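You operate a simulated robot arm through the tools that you are given. There is no shell and no other tool.

You run a simulated robot arm. Do the job below in one go: nothing can be reset, and whatever is moved stays where it is left.

Task
Pour the shampoo through the funnel into the travel bottle, then stopper it.
Fine: the whole cup, which brings it to the ring; cup and funnel go back. Set down upright: measuring cup.
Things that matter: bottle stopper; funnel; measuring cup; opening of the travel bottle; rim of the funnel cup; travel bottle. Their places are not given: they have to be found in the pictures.

Only the result counts: the job must be done as asked and must still hold three seconds after the hand-in. Knocking over, shifting, dropping, spilling or breaking anything else fails it. A push-on lid holds only when it is set on centred and level and pressed home; a screw cap is set on level and turned clockwise until tight.

Robot
A 7-joint arm with a two-finger parallel gripper, fixed in place. Base frame: the origin is at the foot of the arm, x ahead of it, y to its left, z up. Readings come in m, rad, newtons and seconds.
With the tool pointing down near the work surface it reaches from about 0.52 to 0.96 m from the base axis. Its first joint turns from -2.897 to 2.897 rad. Payload 3.91 kg.
Tool frame: the origin (TCP) lies between the finger pads and is the grasp point; the fingertips stand 0.03 m ahead of it; z points along the fingers, y is the line along which they close. Largest opening 0.11 m; finger width 0.02, thickness 0.01; the body of the gripper, 0.048 by 0.112 m, starts 0.055 m behind the TCP.
Orientation is that of the tool frame in the base frame, as a unit quaternion [x, y, z, w]. With the fingers straight down and closing along the base's y, the tool's x points along the base's -x, its y along +y and its z along -z.

Tools
- The arm moves only by the tool jog_arm. Its arguments are lists of equal length, an entry for each row: "delta_pos": the shift along the base's x, y, z in cm, a list of three; "dr": the turn, a rotation vector about the base's x, y, z in degrees, a list of three; "jaw": the gripper command, from -1 (fully open) to 1 (shut), values between in proportion. In form: {"delta_pos": [[dx, dy, dz], ...], "dr": [[rx, ry, rz], ...], "jaw": [jaw, ...]}. A call has 1 to 20 rows; each row shifts and turns the commanded pose from where the row before left it. A row lasts 0.2 s, in which the tool goes at most 0.05 m and 0.15 rad; a call with a longer step from one row to the next is refused whole, and so is a gripper value outside its range. A pose out of reach is approached as far as the arm can. The call stops where the force on the tool passes 40 N (or 10 N more than at its start, if that is more) or the arm is blocked; 0.2 s more then pass. The fingers move at their own pace (about 0.072 m/s each) and stop on an object; they squeeze with about 30 N. The grip force told is the motor's: it shows also when the fingers shut on nothing. Time passes only in rows, and 0.2 s behind the last, so rows that do not move let the fingers close. The reply holds the time, the measured pose of the TCP, the force on the tool along the base axes, the opening and the grip force, in the units named above and with some noise, with the torque about the TCP (base axes, N m) and any sound that the robot's microphone picked up, and new pictures: "show" is both (left out), scene, wrist or none.
- Cameras (640 x 400 px; columns grow to the right, rows downward): "scene" is fixed at [0.3977, -0.4988, 1.5362]; the picture's right is [0.96, 0.27, 0.00], its down [0.26, -0.92, -0.30] and it looks along [-0.08, 0.29, -0.95] (base axes); focal length 245 px, centre (320, 200). "wrist" rides on the gripper at [0.072, 0.017, -0.103] in the tool frame; the picture's right is [-0.23, 0.97, 0.00], its down [-0.76, -0.18, -0.62] and it looks along [-0.61, -0.14, 0.78] (tool axes); focal length 222 px, centre (320, 200).
- raise_lower(by): slides the trunk up (or, below 0, down) by that many m; the arm rides with it, the base frame stays. It gives what a move gives, with no picture.
- pixel_to_xyz(camera, pixels): for up to 12 pixels [column, row] of the newest picture of that camera ("zoom" is the newest enlarged one), the place [x, y, z] in the base frame of the surface seen there, good to about 0.002 m. No time passes.
- inspect(camera, box): a new picture of the part [left, top, right, bottom] of that camera's present view, enlarged. No time passes.
- job_done(): hands the job in; it is judged then, once.

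Leave the gripper open and the arm clear of the work at the hand-in unless told otherwise.

The tools are called as name(argument=value, ...) on one line, values as JSON. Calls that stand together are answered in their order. jog_arm: Moves the arm, as the interface text tells. Its arguments: {"type":"object","properties":{"delta_pos":{"type":"array","items":{"type":"array","items":{"type":"number"}}},"dr":{"type":"array","items":{"type":"array","items":{"type":"number"}}},"jaw":{"type":"array","items":{"type":"number"}},"show":{"type":"string","enum":["both","scene","wrist","none"]}},"required":["delta_pos","dr","jaw"]} The other tools are called the same way: raise_lower (by) slides the trunk up or down; pixel_to_xyz (camera, pixels) gives the place of the surface under pixels of a picture; inspect (camera, box) takes an enlarged picture of a part of a camera's view; job_done () hands the job in.

At the start:

```text
t: 0.0
eef_pos: [0.2853, -0.2812, 1.1806]
tool_rot: [-0.001, 1.0, 0.0, 0.001]
contact_force: [-0.1, -0.6, 0.9]
moment: [0.03, 0.0, 0.0]
gripper_width: 0.1098
grasp_force: 0.2
trunk travel left (down, up): [-0.6, 0.082]
```

scene: 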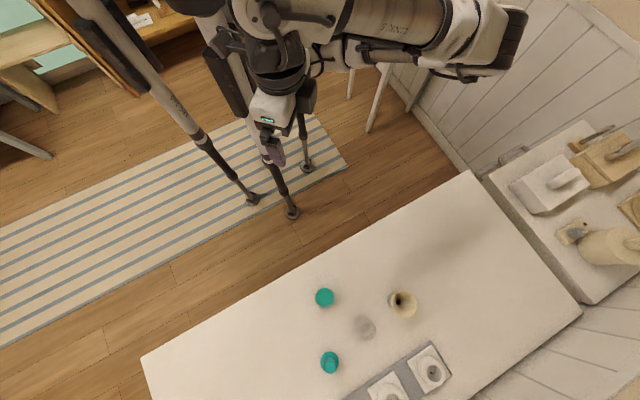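
wrist: 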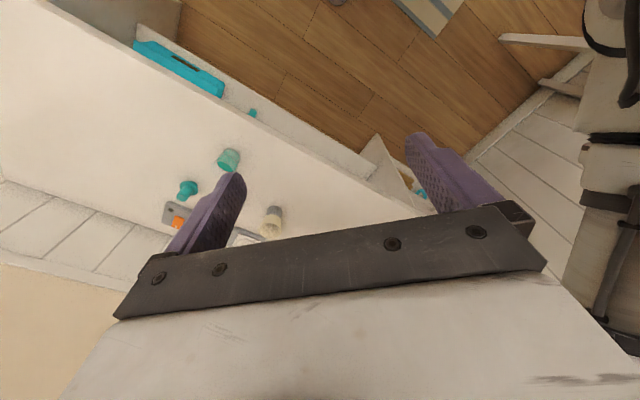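

I see a pale table with small teal objects near (325,297), (330,362), a transparent thing near (365,327), and a cream funnel-like thing near (402,303). I'll enlarge both views to identify them.

inspect(camera="scene", box=[280, 260, 480, 400])

inspect(camera="wrist", box=[130, 120, 330, 250])

```text
2.86 times, centred on (380, 330) of scene
```

zoom: 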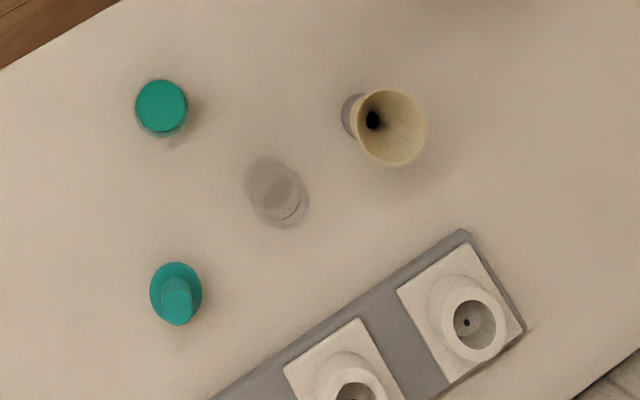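

```text
3.08 times, centred on (230, 185) of wrist
```

zoom: 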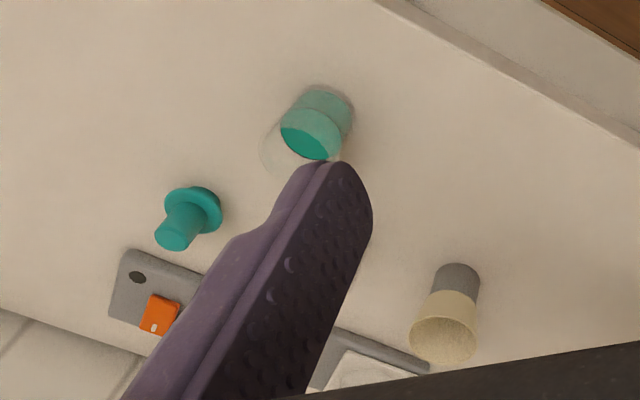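

The teal-filled clear cup is at scene (325,297), the stopper (flange with plug up) is at (330,362), the clear travel bottle at (365,327) and the funnel in a grey holder at (402,303). I'll read the places of several pixels.

pixel_to_xyz(camera="scene", pixels=[[325, 295], [325, 305], [330, 355], [335, 364], [360, 322], [367, 328], [371, 333], [396, 301], [391, 299], [407, 303], [412, 301], [300, 330]])

inspect(camera="scene", box=[340, 300, 390, 350])

```text
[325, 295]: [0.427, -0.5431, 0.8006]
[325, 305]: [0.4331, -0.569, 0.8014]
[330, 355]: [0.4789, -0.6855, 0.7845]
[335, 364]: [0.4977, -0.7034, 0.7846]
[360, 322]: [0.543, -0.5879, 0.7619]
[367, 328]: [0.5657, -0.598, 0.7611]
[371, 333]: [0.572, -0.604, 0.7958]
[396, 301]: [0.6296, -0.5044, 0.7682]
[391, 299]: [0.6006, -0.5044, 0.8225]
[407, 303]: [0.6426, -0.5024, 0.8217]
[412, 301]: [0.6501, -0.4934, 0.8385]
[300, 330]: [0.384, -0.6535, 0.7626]
```

```text
8.00 times, centred on (365, 325) of scene
```

zoom: 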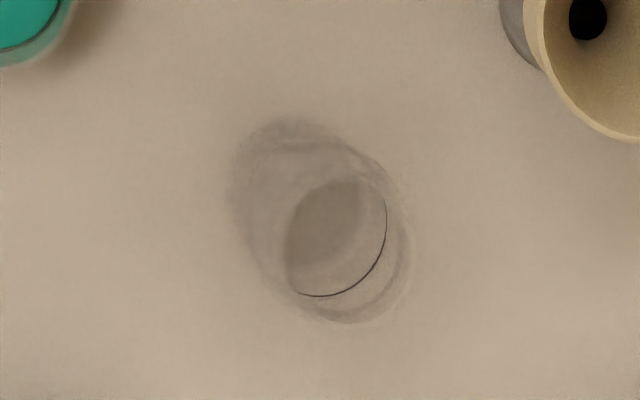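

The table top reads z≈0.762; the cup is near (0.43,-0.55), the bottle near (0.56,-0.60), the funnel near (0.64,-0.50) and the stopper near (0.49,-0.69). I'll move the hand above the table, still high (z≈1.10), for a closer wrist view.

jog_arm(delta_pos=[[1, -3.7, -1.3], [1, -3.7, -1.3], [1, -3.7, -1.3], [1, -3.7, -1.3], [1, -3.7, -1.3], [1, -3.7, -1.3], [0, 0, 0]], dr=[[0, 0, 0], [0, 0, 0], [0, 0, 0], [0, 0, 0], [0, 0, 0], [0, 0, 0], [0, 0, 0]], jaw=[-1, -1, -1, -1, -1, -1, -1])

```text
t: 1.6
eef_pos: [0.3473, -0.5034, 1.1035]
tool_rot: [0.0, 1.0, -0.001, 0.0]
contact_force: [0.2, 0.1, -0.7]
moment: [-0.02, -0.02, -0.03]
gripper_width: 0.1099
grasp_force: 0.1
trunk travel left (down, up): [-0.6, 0.082]
```

scene: 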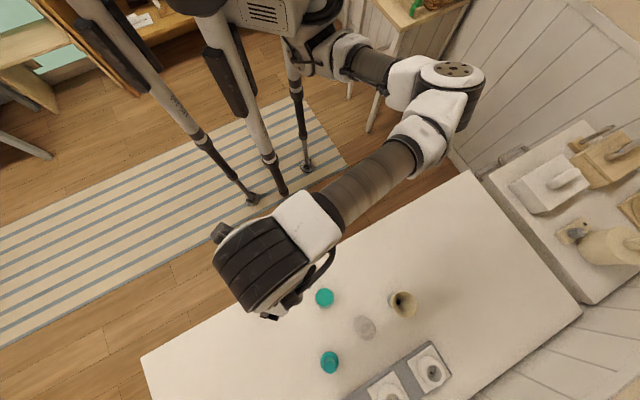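
wrist: 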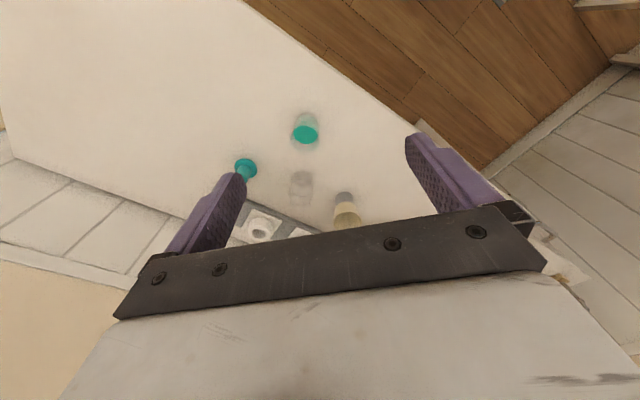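

All four objects are visible between the fingers in the wrist view: stopper (246,170), cup (305,130), bottle (302,185), funnel (346,208). I'll enlarge.

inspect(camera="wrist", box=[220, 100, 380, 230])

```text
3.08 times, centred on (300, 165) of wrist
```

zoom: 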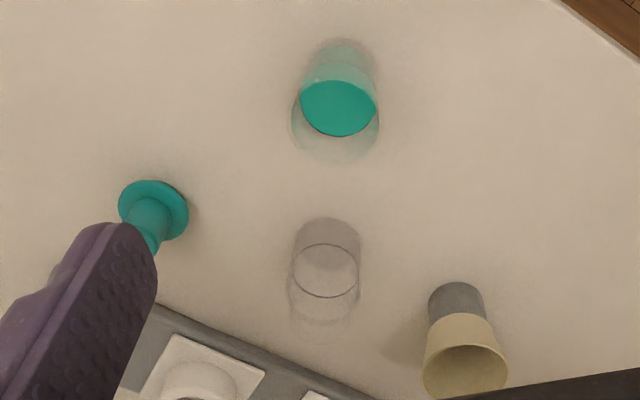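

I'll go lower and a little forward for a closer look at bottle, cup and funnel.

jog_arm(delta_pos=[[0.6, -2.5, -4], [0.6, -2.5, -4], [0.6, -2.5, -4], [0, 0, 0]], dr=[[0, 0, 0], [0, 0, 0], [0, 0, 0], [0, 0, 0]], jaw=[-1, -1, -1, -1])

inspect(camera="wrist", box=[200, 60, 420, 220])

```text
t: 2.6
eef_pos: [0.3642, -0.5788, 0.9844]
tool_rot: [0.0, 1.0, -0.001, 0.0]
contact_force: [0.4, 0.1, 0.1]
moment: [0.0, -0.01, 0.0]
gripper_width: 0.1102
grasp_force: 0.1
trunk travel left (down, up): [-0.6, 0.082]
```

scene: 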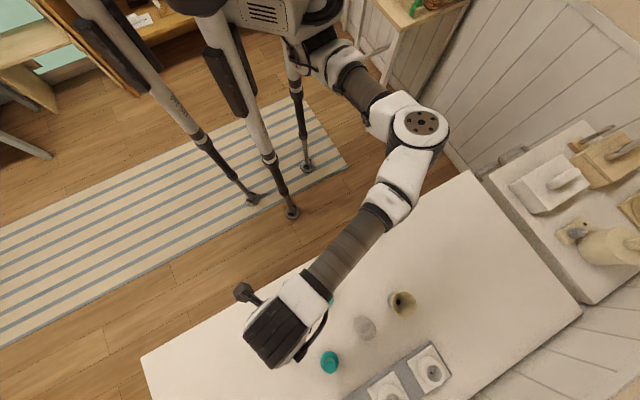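
wrist: 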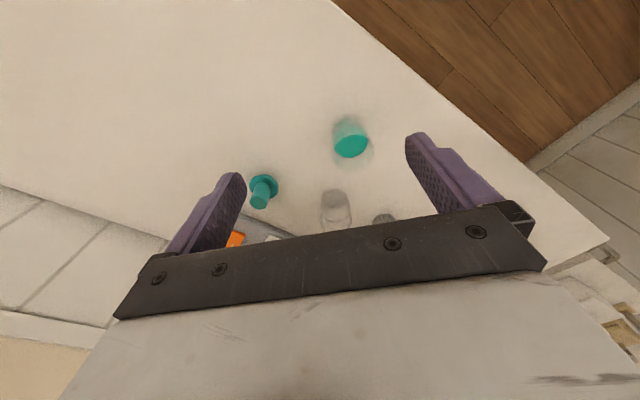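

```text
2.50 times, centred on (310, 140) of wrist
```

zoom: 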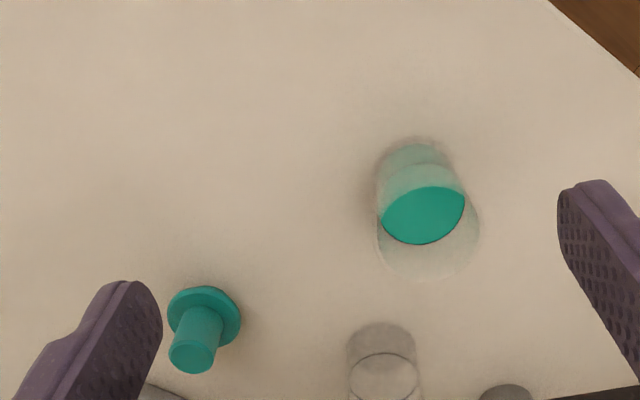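

Here the stopper looks like a flange with a narrower cylinder rising from it; the cup holds teal liquid about half-way. I'll read the heights of these parts from the enlarged picture.

pixel_to_xyz(camera="zoom", pixels=[[192, 357], [180, 300], [232, 320], [200, 320], [210, 291], [190, 368], [420, 215], [400, 165], [430, 265], [475, 240], [260, 340], [420, 145]])

pixel_to_xyz(camera="wrist", pixels=[[336, 190], [336, 196], [336, 206], [325, 200], [348, 200], [336, 215], [384, 215], [336, 222]])

```text
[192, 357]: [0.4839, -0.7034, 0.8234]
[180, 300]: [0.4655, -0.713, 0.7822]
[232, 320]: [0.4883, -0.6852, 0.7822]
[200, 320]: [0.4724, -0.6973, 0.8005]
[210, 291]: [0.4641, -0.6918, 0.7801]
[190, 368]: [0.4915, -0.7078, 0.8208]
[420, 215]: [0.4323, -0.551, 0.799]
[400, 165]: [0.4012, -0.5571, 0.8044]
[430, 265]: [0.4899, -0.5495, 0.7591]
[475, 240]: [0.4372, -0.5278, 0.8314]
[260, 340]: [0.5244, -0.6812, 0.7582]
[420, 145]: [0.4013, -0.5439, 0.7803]
```

```text
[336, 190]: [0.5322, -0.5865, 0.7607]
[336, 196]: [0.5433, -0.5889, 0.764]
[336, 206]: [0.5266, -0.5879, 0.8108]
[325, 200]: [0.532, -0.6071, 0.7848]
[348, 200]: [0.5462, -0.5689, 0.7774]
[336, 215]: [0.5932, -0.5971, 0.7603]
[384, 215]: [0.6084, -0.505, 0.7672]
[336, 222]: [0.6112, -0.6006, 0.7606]
```

Stopper: flange top z≈0.782, knob top ≈0.823. Cup rim about 0.831, liquid ≈0.80. I want lower side views, so I'll back off a little and tilt the tool (about base y, -30°) so the wrist camera looks more level.

jog_arm(delta_pos=[[-2.5, 0, -1.5], [-2.5, 0, -1.5], [-2.5, 0, -1.5], [-2.5, 0, -1.5], [0, 0, 0]], dr=[[0, -7.5, 0], [0, -7.5, 0], [0, -7.5, 0], [0, -7.5, 0], [0, 0, 0]], jaw=[-1, -1, -1, -1, -1])

inspect(camera="wrist", box=[220, 60, 420, 200])

```text
t: 3.8
eef_pos: [0.2649, -0.5788, 0.9237]
tool_rot: [0.0, 0.966, -0.001, 0.26]
contact_force: [-1.2, 0.6, 0.5]
moment: [0.0, 0.01, -0.01]
gripper_width: 0.1097
grasp_force: 0.0
trunk travel left (down, up): [-0.6, 0.082]
```

scene: 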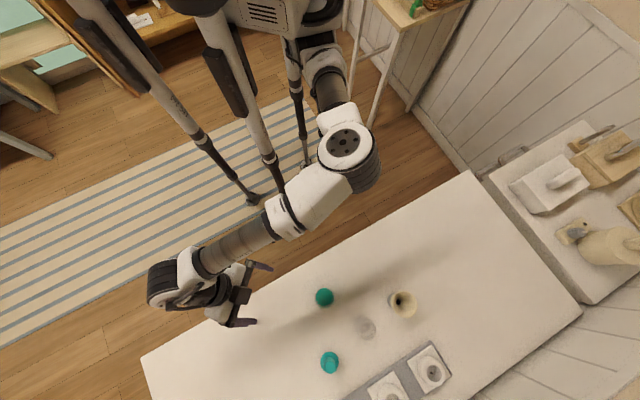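
wrist: 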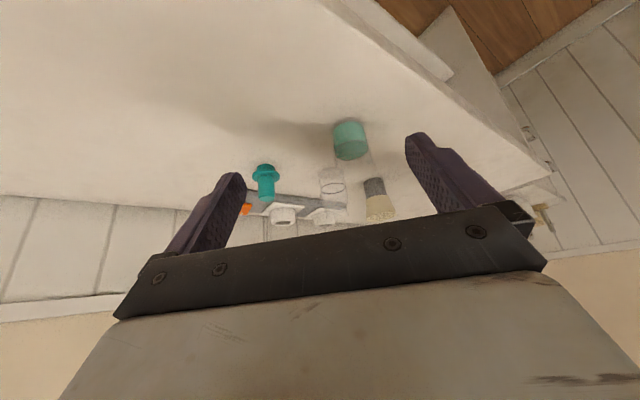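

```text
2.86 times, centred on (320, 130) of wrist
```

zoom: 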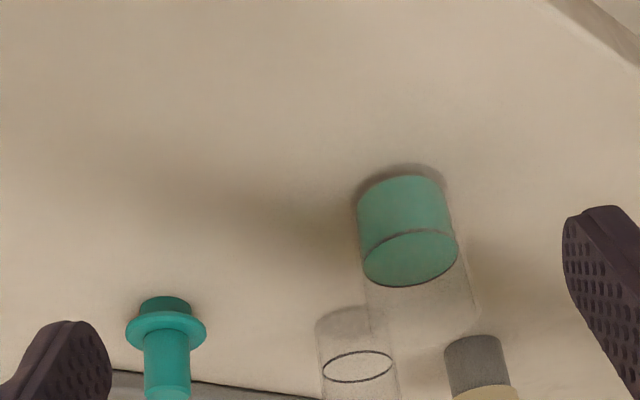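

The picture is upside-down (table at the top). The stopper stands on its short plug with a flange and a long knob on top. I'll enlarge the individual objects.

inspect(camera="wrist", box=[240, 150, 290, 210])

inspect(camera="wrist", box=[310, 110, 410, 225])

```text
6.67 times, centred on (265, 180) of wrist
```

zoom: 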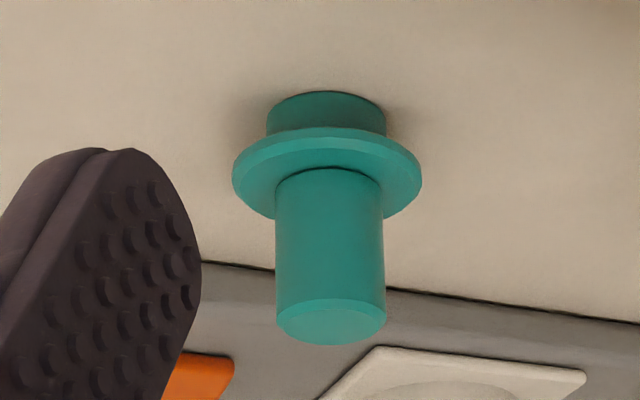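

```text
3.48 times, centred on (360, 168) of wrist
```

zoom: 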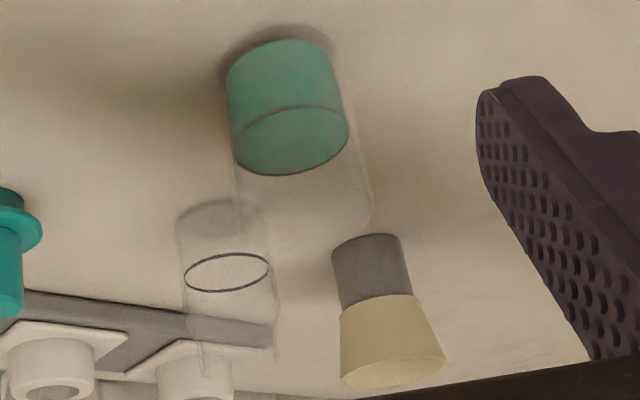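

I'll read the geometry of bottle, cup and funnel from this enlarged picture.

pixel_to_xyz(camera="zoom", pixels=[[200, 215], [225, 245], [225, 290], [230, 310], [235, 345], [270, 340], [200, 350], [375, 240], [375, 295], [390, 330], [395, 370], [300, 200]])

inspect(camera="wrist", box=[300, 155, 360, 225])

```text
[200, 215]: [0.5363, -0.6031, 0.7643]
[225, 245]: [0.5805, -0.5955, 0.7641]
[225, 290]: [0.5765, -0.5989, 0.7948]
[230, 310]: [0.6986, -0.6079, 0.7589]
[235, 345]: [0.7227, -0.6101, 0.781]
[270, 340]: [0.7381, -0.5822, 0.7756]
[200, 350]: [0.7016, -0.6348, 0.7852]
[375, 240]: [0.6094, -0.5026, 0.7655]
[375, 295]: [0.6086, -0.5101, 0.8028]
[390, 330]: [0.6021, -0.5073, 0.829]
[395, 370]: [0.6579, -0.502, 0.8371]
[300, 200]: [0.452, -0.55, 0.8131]
```

```text
5.71 times, centred on (330, 190) of wrist
```

zoom: 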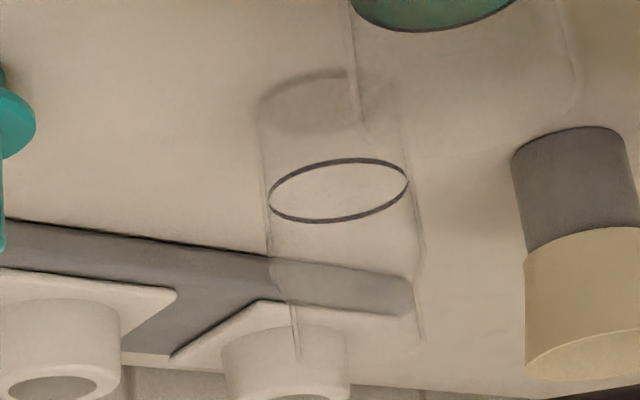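

Bottle ring is at about z=0.795; its upper part is hard to see. I'll untilt and move so the wrist camera looks nearly straight down on bottle and funnel (tool to about (0.60,-0.60,1.0)).

jog_arm(delta_pos=[[2, 0, 2], [4, 0, 2], [4.5, -0.2, 1], [4.5, -0.3, 1], [4.5, -0.4, 1], [4.5, -0.4, 0.5], [4.5, -0.4, 0], [4.5, -0.4, 0], [0, 0, 0]], dr=[[0, 3.75, 0], [0, 3.75, 0], [0, 3.75, 0], [0, 3.75, 0], [0, 3.75, 0], [0, 3.75, 0], [0, 3.75, 0], [0, 3.75, 0], [0, 0, 0]], jaw=[-1, -1, -1, -1, -1, -1, -1, -1, -1])

inspect(camera="wrist", box=[240, 0, 440, 140])

```text
t: 5.8
eef_pos: [0.5942, -0.5991, 1.0008]
tool_rot: [0.001, 1.0, 0.0, -0.001]
contact_force: [0.1, -0.3, -0.9]
moment: [0.02, 0.0, 0.0]
gripper_width: 0.1103
grasp_force: 0.1
trunk travel left (down, up): [-0.6, 0.082]
```

scene: 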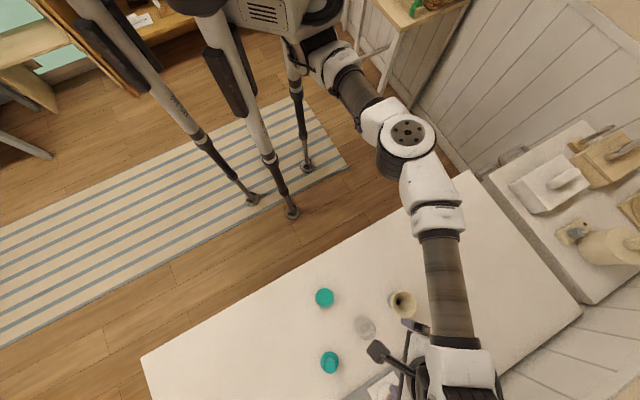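
wrist: 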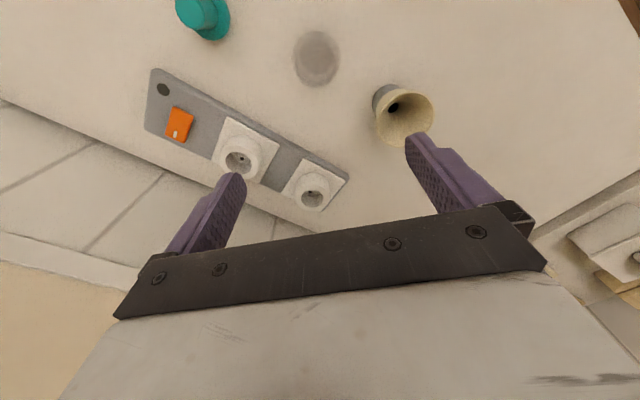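

```text
2.86 times, centred on (340, 70) of wrist
```

zoom: 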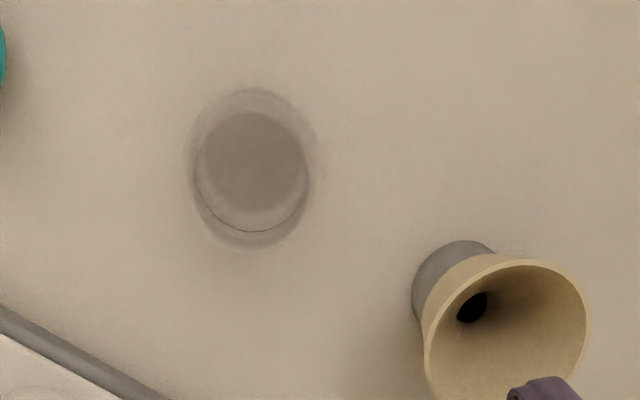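

The bottle is at wrist (317,58) and the funnel at (402,115). I'll zoom on the bottle and funnel.

inspect(camera="wrist", box=[285, 20, 349, 100])

pixel_to_xyz(camera="zoom", pixels=[[320, 130], [250, 200], [320, 200], [390, 200], [320, 260], [250, 300], [320, 330], [400, 260], [320, 100], [230, 130], [400, 130], [320, 350]])

inspect(camera="wrist", box=[360, 70, 450, 160])

pixel_to_xyz(camera="zoom", pixels=[[320, 130], [250, 200], [320, 200], [390, 200], [320, 260], [250, 300], [320, 330], [400, 260], [320, 100], [230, 130], [400, 130], [320, 350]])

```text
5.00 times, centred on (317, 60) of wrist
```

zoom: 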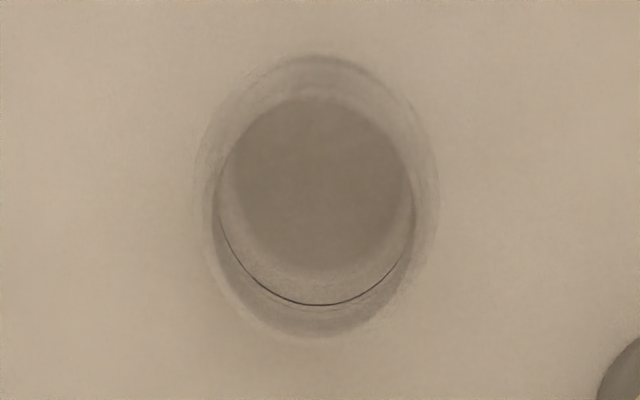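

```text
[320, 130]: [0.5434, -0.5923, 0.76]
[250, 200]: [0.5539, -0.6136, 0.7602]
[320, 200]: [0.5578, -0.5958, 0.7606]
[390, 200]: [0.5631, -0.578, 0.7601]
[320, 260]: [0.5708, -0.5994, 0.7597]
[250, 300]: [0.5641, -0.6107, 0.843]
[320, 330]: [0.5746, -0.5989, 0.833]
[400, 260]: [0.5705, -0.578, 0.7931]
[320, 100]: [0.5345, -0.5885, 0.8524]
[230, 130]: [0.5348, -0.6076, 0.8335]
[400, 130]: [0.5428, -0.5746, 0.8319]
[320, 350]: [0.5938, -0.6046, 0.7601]
```

```text
4.44 times, centred on (405, 115) of wrist
```

zoom: 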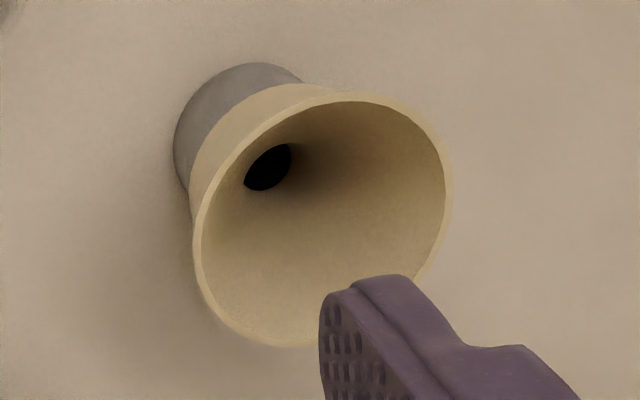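

```text
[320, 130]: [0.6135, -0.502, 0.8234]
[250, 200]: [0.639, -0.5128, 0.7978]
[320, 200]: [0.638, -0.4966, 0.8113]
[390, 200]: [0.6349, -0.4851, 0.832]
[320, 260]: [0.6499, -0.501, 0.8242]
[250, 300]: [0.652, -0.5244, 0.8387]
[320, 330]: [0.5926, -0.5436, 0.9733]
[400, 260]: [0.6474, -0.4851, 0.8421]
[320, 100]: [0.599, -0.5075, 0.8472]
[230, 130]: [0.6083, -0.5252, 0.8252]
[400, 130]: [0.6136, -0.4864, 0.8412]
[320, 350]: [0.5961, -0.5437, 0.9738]
```

Bottle rim appears to be at z≈0.852. I'll enlarge the bottle strongly and sample along vertical and horizontal lines to find the opening's rim and centre.

inspect(camera="wrist", box=[291, 30, 343, 90])

pixel_to_xyz(camera="zoom", pixels=[[320, 40], [320, 50], [320, 60], [320, 70], [320, 80], [320, 90], [320, 100], [320, 110], [320, 280], [320, 290], [320, 300], [320, 310]])

pixel_to_xyz(camera="zoom", pixels=[[180, 180], [190, 180], [200, 180], [210, 180], [220, 180], [230, 180], [410, 180], [420, 180], [430, 180], [440, 180], [450, 180], [460, 180]])

```text
6.67 times, centred on (317, 60) of wrist
```

zoom: 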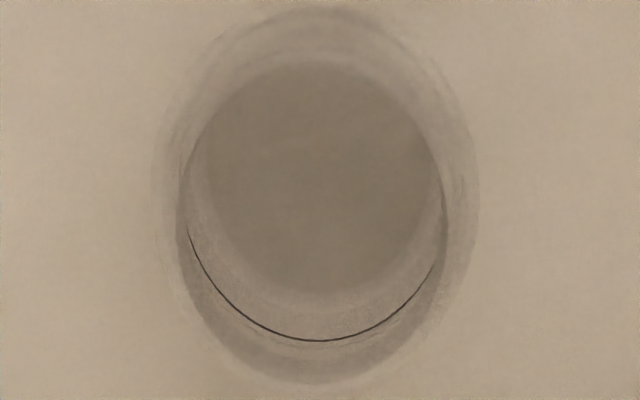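

```text
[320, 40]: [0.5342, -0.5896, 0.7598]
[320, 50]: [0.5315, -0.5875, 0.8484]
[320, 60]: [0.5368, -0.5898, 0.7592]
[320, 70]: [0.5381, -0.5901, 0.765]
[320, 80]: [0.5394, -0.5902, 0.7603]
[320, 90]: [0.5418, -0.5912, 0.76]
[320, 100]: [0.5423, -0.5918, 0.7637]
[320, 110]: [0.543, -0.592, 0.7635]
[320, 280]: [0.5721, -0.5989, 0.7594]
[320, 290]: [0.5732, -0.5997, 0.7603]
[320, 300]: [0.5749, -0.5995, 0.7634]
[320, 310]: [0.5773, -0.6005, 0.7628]
```

```text
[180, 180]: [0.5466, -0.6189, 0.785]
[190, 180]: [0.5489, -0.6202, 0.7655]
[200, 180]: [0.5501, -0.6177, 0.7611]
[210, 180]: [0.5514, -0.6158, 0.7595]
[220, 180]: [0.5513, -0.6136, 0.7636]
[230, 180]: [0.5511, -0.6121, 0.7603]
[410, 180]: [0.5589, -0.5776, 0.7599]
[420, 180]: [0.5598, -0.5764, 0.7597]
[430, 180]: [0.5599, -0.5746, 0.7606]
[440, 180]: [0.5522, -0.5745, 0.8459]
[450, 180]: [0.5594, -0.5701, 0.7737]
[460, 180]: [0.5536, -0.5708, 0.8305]
```

Bottle body is about 50 mm wide with a neck about 40 mm; the funnel rim is about 65 mm across at z≈0.845. I want a low side view of funnel, its grey part and the bottle neck, so I'll back off to about (0.42,-0.52,0.93) and tilt -40°.

jog_arm(delta_pos=[[-2.9, 1.3, -0.5], [-2.9, 1.3, -1], [-2.9, 1.3, -1], [-2.9, 1.3, -1.5], [-2.9, 1.3, -1.5], [-2.9, 1.3, -1.5], [0, 0, 0]], dr=[[0, -6.67, 0], [0, -6.67, 0], [0, -6.67, 0], [0, -6.67, 0], [0, -6.67, 0], [0, -6.67, 0], [0, 0, 0]], jaw=[-1, -1, -1, -1, -1, -1, -1])

inspect(camera="wrist", box=[250, 100, 410, 225])

```text
t: 7.4
eef_pos: [0.4174, -0.5214, 0.9281]
tool_rot: [0.0, 0.939, 0.0, 0.343]
contact_force: [0.6, 0.7, -0.1]
moment: [0.0, 0.01, 0.03]
gripper_width: 0.1102
grasp_force: 0.1
trunk travel left (down, up): [-0.6, 0.082]
```

scene: 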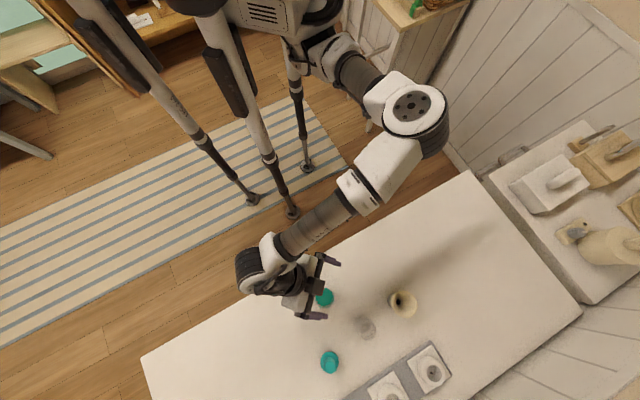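
wrist: 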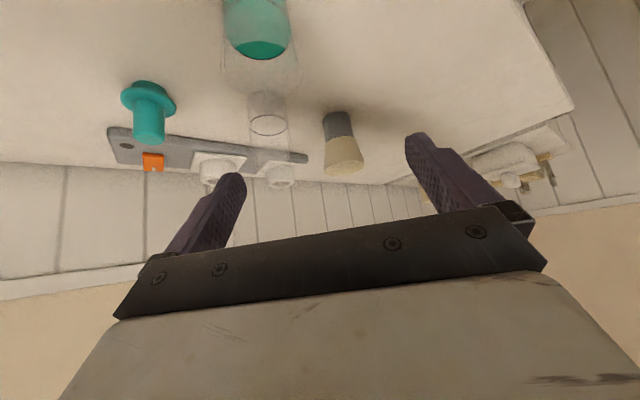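

```text
3.20 times, centred on (330, 162) of wrist
```

zoom: 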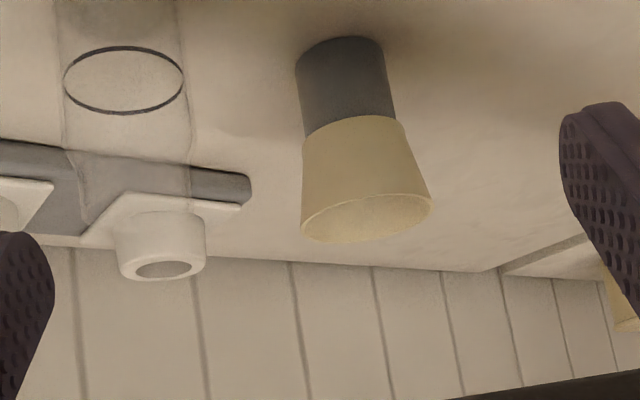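

A good side view. I'll zoom on the bottle (270,130) and the funnel (342,145) individually.

inspect(camera="wrist", box=[235, 80, 305, 190])

inspect(camera="wrist", box=[310, 100, 380, 190])

pixel_to_xyz(camera="zoom", pixels=[[290, 80], [290, 120], [290, 170], [290, 200], [300, 230], [310, 280], [320, 310], [330, 350], [330, 330], [350, 180], [250, 180], [260, 100]])

```text
3.64 times, centred on (270, 135) of wrist
```

zoom: 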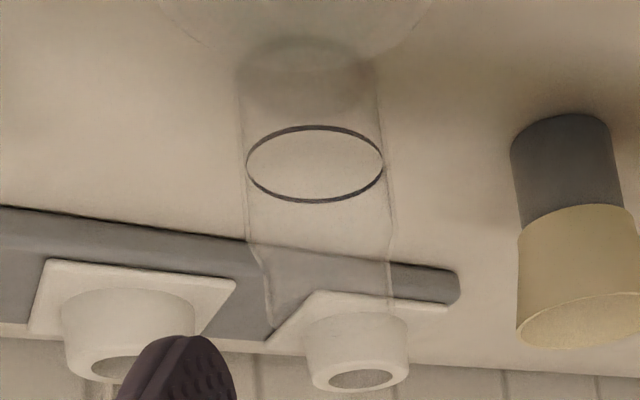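

```text
4.44 times, centred on (345, 145) of wrist
```

zoom: 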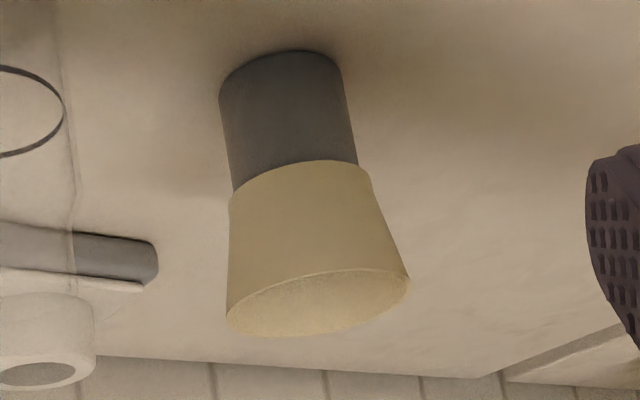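

```text
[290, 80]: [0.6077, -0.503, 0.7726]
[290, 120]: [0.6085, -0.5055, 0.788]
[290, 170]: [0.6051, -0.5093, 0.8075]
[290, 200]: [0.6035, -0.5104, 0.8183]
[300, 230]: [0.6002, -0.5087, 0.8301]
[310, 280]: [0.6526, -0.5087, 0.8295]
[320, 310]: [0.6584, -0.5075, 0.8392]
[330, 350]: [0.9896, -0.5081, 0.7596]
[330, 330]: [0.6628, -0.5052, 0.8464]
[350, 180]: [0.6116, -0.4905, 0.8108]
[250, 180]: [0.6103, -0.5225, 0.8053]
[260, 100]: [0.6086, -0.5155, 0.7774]
```

The bottle has a straight body, a shoulder and a neck; the funnel's cream cup runs z≈0.803–0.848 on a grey holder (0.76–0.80). The dark ring is opaque, so I'll zoom in on it to get the bottle axis.

inspect(camera="wrist", box=[246, 105, 294, 135])

```text
13.33 times, centred on (270, 120) of wrist
```

zoom: 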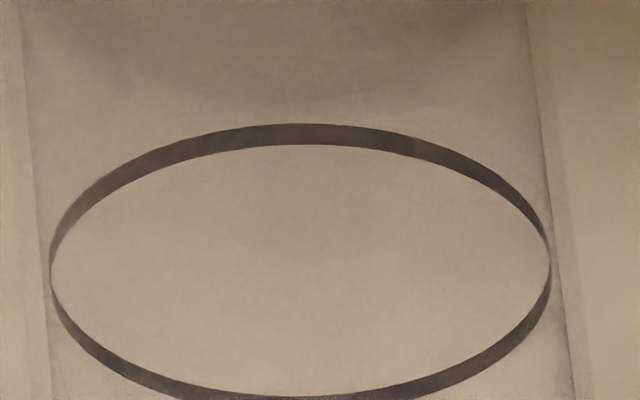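

The ring is clear: near edge at (305,134), sides at (52,262) and (550,255), far edge near (300,397). I'll sample it.

pixel_to_xyz(camera="zoom", pixels=[[305, 134], [160, 160], [440, 155], [80, 205], [525, 210], [52, 265], [550, 262], [85, 335], [520, 330], [200, 388], [400, 390], [300, 398]])

```text
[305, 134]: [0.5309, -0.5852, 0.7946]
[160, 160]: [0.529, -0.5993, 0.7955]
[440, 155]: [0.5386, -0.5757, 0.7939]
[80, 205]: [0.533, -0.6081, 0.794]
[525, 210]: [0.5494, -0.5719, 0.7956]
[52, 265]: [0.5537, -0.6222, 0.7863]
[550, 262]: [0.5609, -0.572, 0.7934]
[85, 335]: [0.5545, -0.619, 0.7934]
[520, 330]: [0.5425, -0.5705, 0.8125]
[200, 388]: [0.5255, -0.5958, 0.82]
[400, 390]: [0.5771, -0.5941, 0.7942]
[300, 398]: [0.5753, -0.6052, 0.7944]
```

The ring fits a circle centred at about (0.553,-0.595) with radius 0.0243 — the bottle's axis. Now the same for the funnel and its holder: I'll zoom in on them and sample.

inspect(camera="wrist", box=[316, 105, 376, 180])

pixel_to_xyz(camera="zoom", pixels=[[210, 100], [240, 100], [270, 100], [300, 100], [330, 95], [220, 130], [250, 140], [280, 140], [310, 130], [340, 120], [350, 140], [230, 150]])

pixel_to_xyz(camera="zoom", pixels=[[225, 230], [250, 230], [280, 230], [310, 230], [340, 230], [365, 230], [230, 290], [260, 270], [300, 260], [340, 255], [380, 255], [400, 290]])

```text
5.33 times, centred on (346, 142) of wrist
```

zoom: 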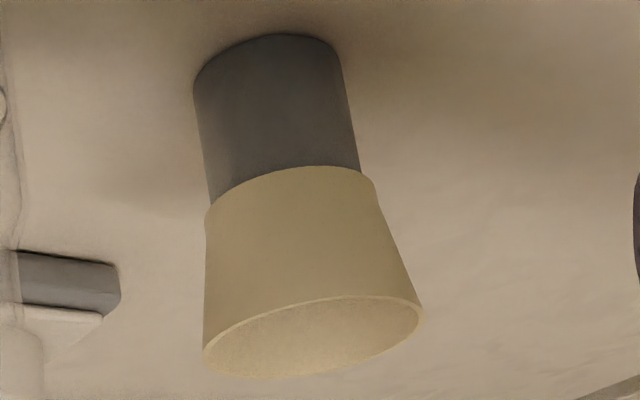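

```text
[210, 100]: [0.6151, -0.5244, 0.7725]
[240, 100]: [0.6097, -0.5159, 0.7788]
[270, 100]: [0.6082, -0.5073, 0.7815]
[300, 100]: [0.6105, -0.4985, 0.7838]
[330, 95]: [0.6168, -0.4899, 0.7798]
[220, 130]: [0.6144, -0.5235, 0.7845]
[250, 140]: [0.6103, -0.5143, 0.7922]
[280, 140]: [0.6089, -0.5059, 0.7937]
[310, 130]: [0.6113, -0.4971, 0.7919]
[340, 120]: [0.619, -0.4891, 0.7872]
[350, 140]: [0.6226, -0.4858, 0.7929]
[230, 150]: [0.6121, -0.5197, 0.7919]
```

```text
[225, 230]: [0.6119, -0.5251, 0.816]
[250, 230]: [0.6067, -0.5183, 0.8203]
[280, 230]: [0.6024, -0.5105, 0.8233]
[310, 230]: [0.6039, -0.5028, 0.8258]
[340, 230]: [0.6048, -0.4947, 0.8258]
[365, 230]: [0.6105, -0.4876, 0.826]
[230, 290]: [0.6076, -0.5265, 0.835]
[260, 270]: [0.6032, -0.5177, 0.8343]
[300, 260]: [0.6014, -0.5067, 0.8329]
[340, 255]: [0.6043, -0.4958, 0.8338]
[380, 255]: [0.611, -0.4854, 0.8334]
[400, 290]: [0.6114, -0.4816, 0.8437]
```

Funnel axis fits (0.6305,-0.5075); holder radius ≈0.022, funnel cup radius ≈0.029 at z=0.834, rim ≈0.0325 at 0.848. I'll untilt and go above the funnel with fingers straddling along y.

jog_arm(delta_pos=[[2.5, 0.2, 1], [3.5, 0.2, 1], [4, 0.2, 0.5], [4, 0.3, 0], [4, 0.3, 0], [3.3, 0.2, -0.3], [0, 0, 0], [0, 0, 0]], dr=[[0, 6.67, 0], [0, 6.67, 0], [0, 6.67, 0], [0, 6.67, 0], [0, 6.67, 0], [0, 6.67, 0], [0, 0, 0], [0, 0, 0]], jaw=[-1, -1, -1, -1, -1, -1, -1, -1])

inspect(camera="wrist", box=[210, 60, 450, 210])

```text
t: 9.2
eef_pos: [0.6325, -0.5047, 0.9497]
tool_rot: [0.0, 1.0, 0.0, 0.0]
contact_force: [-0.1, 0.1, 0.1]
moment: [0.0, -0.02, 0.01]
gripper_width: 0.1098
grasp_force: 0.1
trunk travel left (down, up): [-0.6, 0.082]
```

scene: 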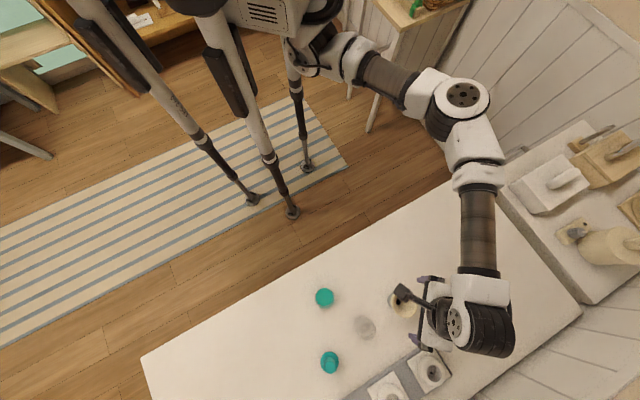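
wrist: 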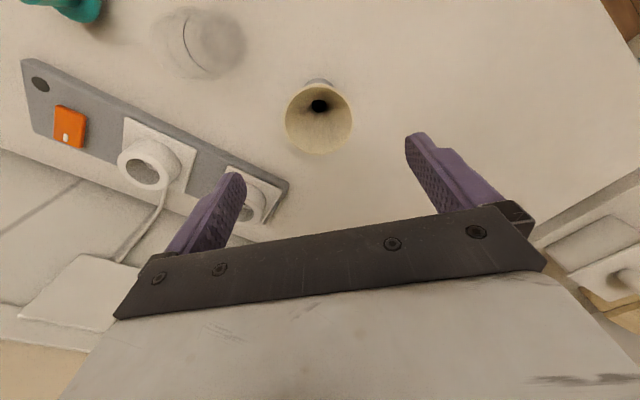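

```text
2.67 times, centred on (330, 135) of wrist
```

zoom: 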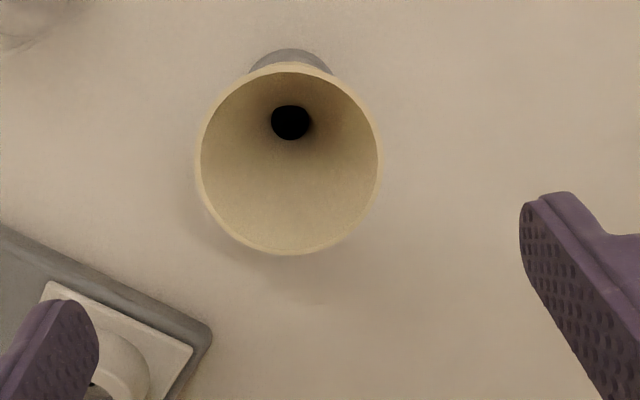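

The funnel mouth is clear. I'll check the rim centre from this view, sampling its edge.

inspect(camera="wrist", box=[276, 75, 362, 160])

pixel_to_xyz(camera="zoom", pixels=[[320, 60], [250, 80], [390, 80], [320, 350], [200, 300], [430, 310], [170, 200], [470, 200], [320, 130], [320, 100], [250, 200], [400, 200]])

```text
4.71 times, centred on (319, 118) of wrist
```

zoom: 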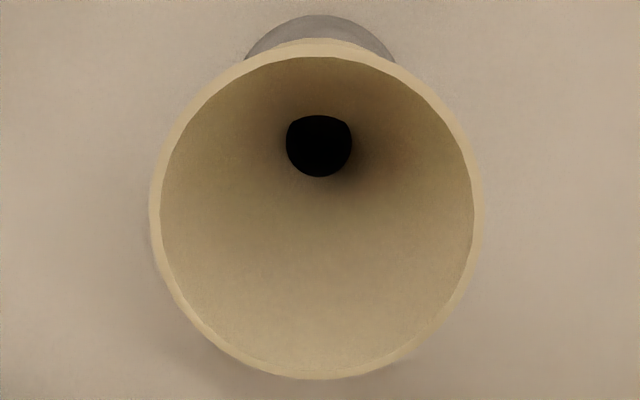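

```text
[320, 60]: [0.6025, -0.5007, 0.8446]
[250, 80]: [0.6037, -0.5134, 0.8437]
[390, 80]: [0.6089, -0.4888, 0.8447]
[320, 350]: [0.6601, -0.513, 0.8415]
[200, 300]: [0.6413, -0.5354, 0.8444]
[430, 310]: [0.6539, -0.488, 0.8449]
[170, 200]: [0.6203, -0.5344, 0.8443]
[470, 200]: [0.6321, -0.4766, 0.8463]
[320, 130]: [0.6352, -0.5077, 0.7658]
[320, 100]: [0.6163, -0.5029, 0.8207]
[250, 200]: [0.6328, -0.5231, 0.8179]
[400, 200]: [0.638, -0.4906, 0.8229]
```

Rim centre is (0.631,-0.507), agreeing with the side view; the hole goes down to z≈0.766, so there is a spout in the holder. I'll centre the tool and descend to TCP z≈0.830.

jog_arm(delta_pos=[[-0.15, -0.23, -3], [0, 0, -3], [0, 0, -3], [0, 0, -2], [0, 0, -1], [0, 0, 0]], dr=[[0, 0, 0], [0, 0, 0], [0, 0, 0], [0, 0, 0], [0, 0, 0], [0, 0, 0]], jaw=[-1, -1, -1, -1, -1, -1])

```text
t: 10.6
eef_pos: [0.6328, -0.5085, 0.8303]
tool_rot: [0.0, 1.0, -0.001, 0.001]
contact_force: [-0.5, 0.1, 0.1]
moment: [0.0, 0.02, -0.02]
gripper_width: 0.1098
grasp_force: 0.1
trunk travel left (down, up): [-0.6, 0.082]
```

scene: 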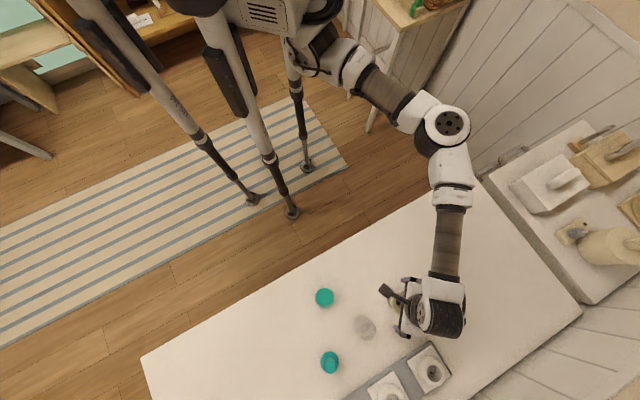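
wrist: 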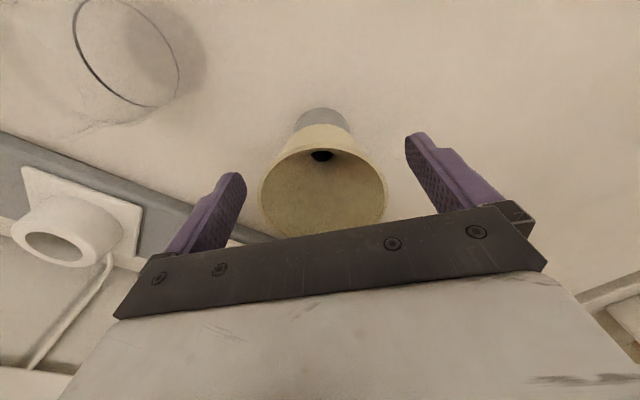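

Fingers straddle the funnel evenly; no contact. Now I close the fingers.

jog_arm(delta_pos=[[0, 0, 0], [0, 0, 0], [0, 0, 0], [0, 0, 0]], dr=[[0, 0, 0], [0, 0, 0], [0, 0, 0], [0, 0, 0]], jaw=[1, 1, 1, 1])

```text
t: 11.6
eef_pos: [0.6324, -0.509, 0.8305]
tool_rot: [0.0, 1.0, -0.001, 0.0]
contact_force: [-1.2, 0.2, -0.2]
moment: [0.02, -0.01, 0.01]
gripper_width: 0.0646
grasp_force: 30.1
trunk travel left (down, up): [-0.6, 0.082]
```

scene: 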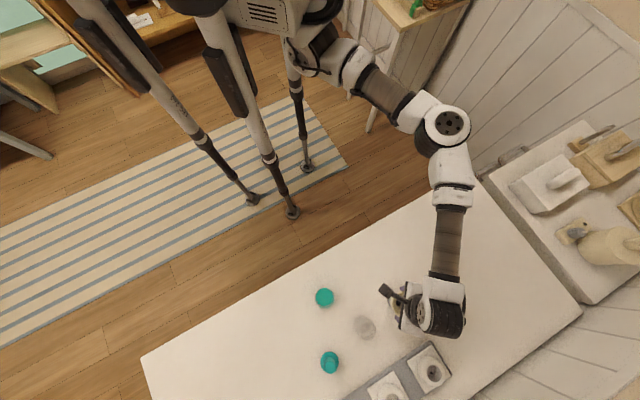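
wrist: 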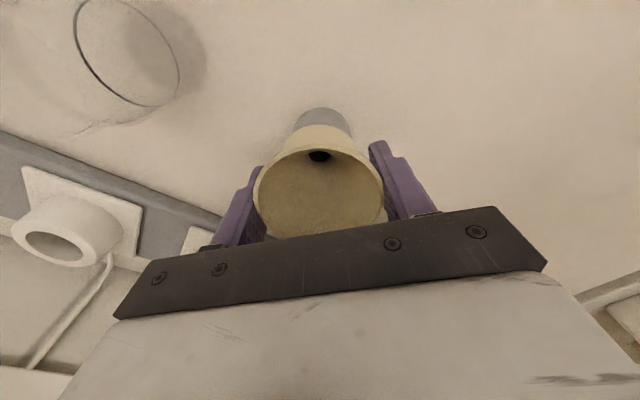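

Gripped at 0.0646 m (the rim). I'll lift slowly, straight up by 13 cm, and look.

jog_arm(delta_pos=[[0, 0, 1], [0, 0, 1], [0, 0, 2], [0, 0, 2], [0, 0, 2.5], [0, 0, 2.5], [0, 0, 2], [0, 0, 0]], dr=[[0, 0, 0], [0, 0, 0], [0, 0, 0], [0, 0, 0], [0, 0, 0], [0, 0, 0], [0, 0, 0], [0, 0, 0]], jaw=[1, 1, 1, 1, 1, 1, 1, 1])

inspect(camera="wrist", box=[220, 60, 420, 240])

inspect(camera="scene", box=[340, 240, 460, 340])

```text
t: 13.4
eef_pos: [0.6314, -0.5076, 0.9607]
tool_rot: [0.0, 1.0, 0.0, 0.0]
contact_force: [0.7, -0.4, -0.5]
moment: [0.02, 0.0, 0.0]
gripper_width: 0.0645
grasp_force: 30.3
trunk travel left (down, up): [-0.6, 0.082]
```

scene: 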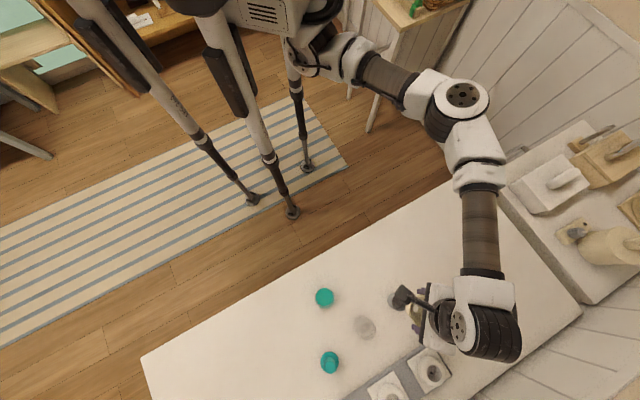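
wrist: 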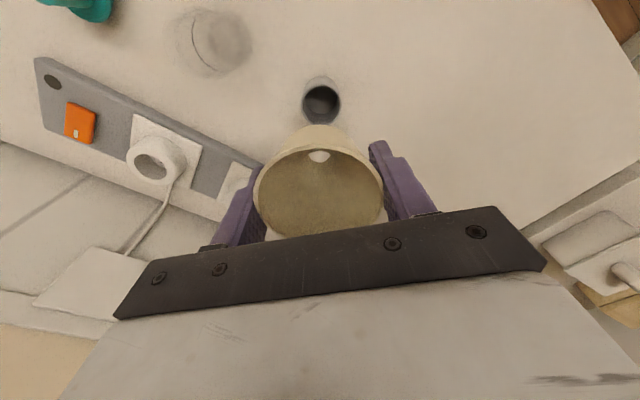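

```text
2.22 times, centred on (320, 150) of wrist
```

zoom: 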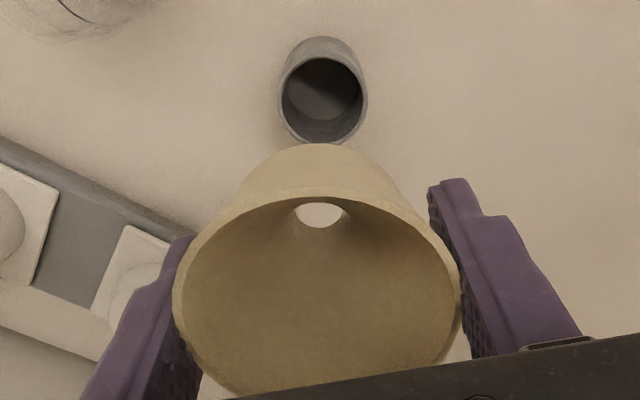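

```text
4.00 times, centred on (400, 290) of scene
```

zoom: 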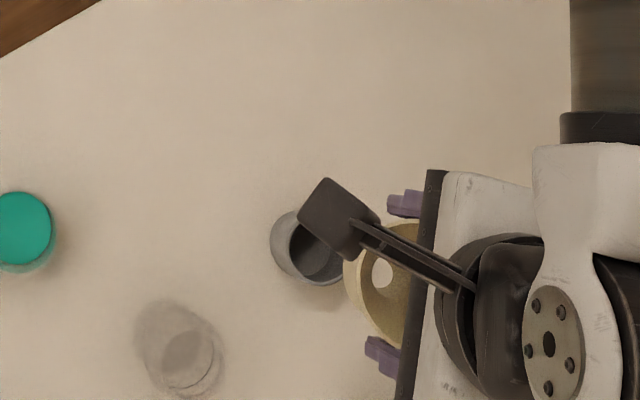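

The funnel came free; the grey holder is an open tube at wrist (321,100). I'll measure its rim for the later return.

inspect(camera="wrist", box=[296, 68, 346, 128])

pixel_to_xyz(camera="zoom", pixels=[[200, 220], [440, 220], [320, 108], [320, 345], [230, 150], [410, 150], [240, 310], [400, 310], [320, 200], [320, 320], [200, 180], [440, 180]])

```text
6.67 times, centred on (321, 98) of wrist
```

zoom: 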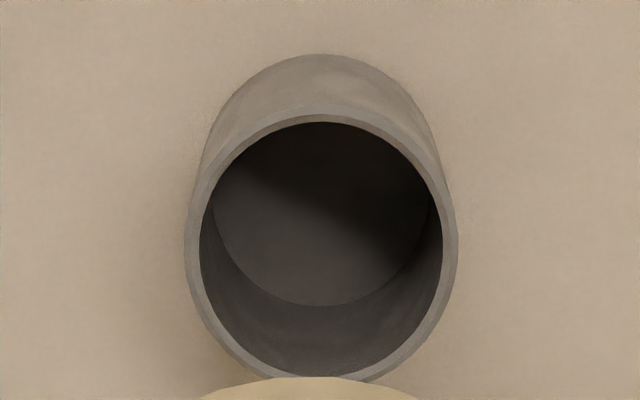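

```text
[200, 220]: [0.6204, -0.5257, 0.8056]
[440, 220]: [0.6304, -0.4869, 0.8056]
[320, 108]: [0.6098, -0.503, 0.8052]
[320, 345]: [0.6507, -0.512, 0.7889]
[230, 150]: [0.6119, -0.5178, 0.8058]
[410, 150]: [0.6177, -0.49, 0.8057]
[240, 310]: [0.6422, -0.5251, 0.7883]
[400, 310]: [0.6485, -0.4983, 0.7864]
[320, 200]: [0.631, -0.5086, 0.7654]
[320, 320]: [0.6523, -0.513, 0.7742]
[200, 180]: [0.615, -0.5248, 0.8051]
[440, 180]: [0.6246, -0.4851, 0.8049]
```

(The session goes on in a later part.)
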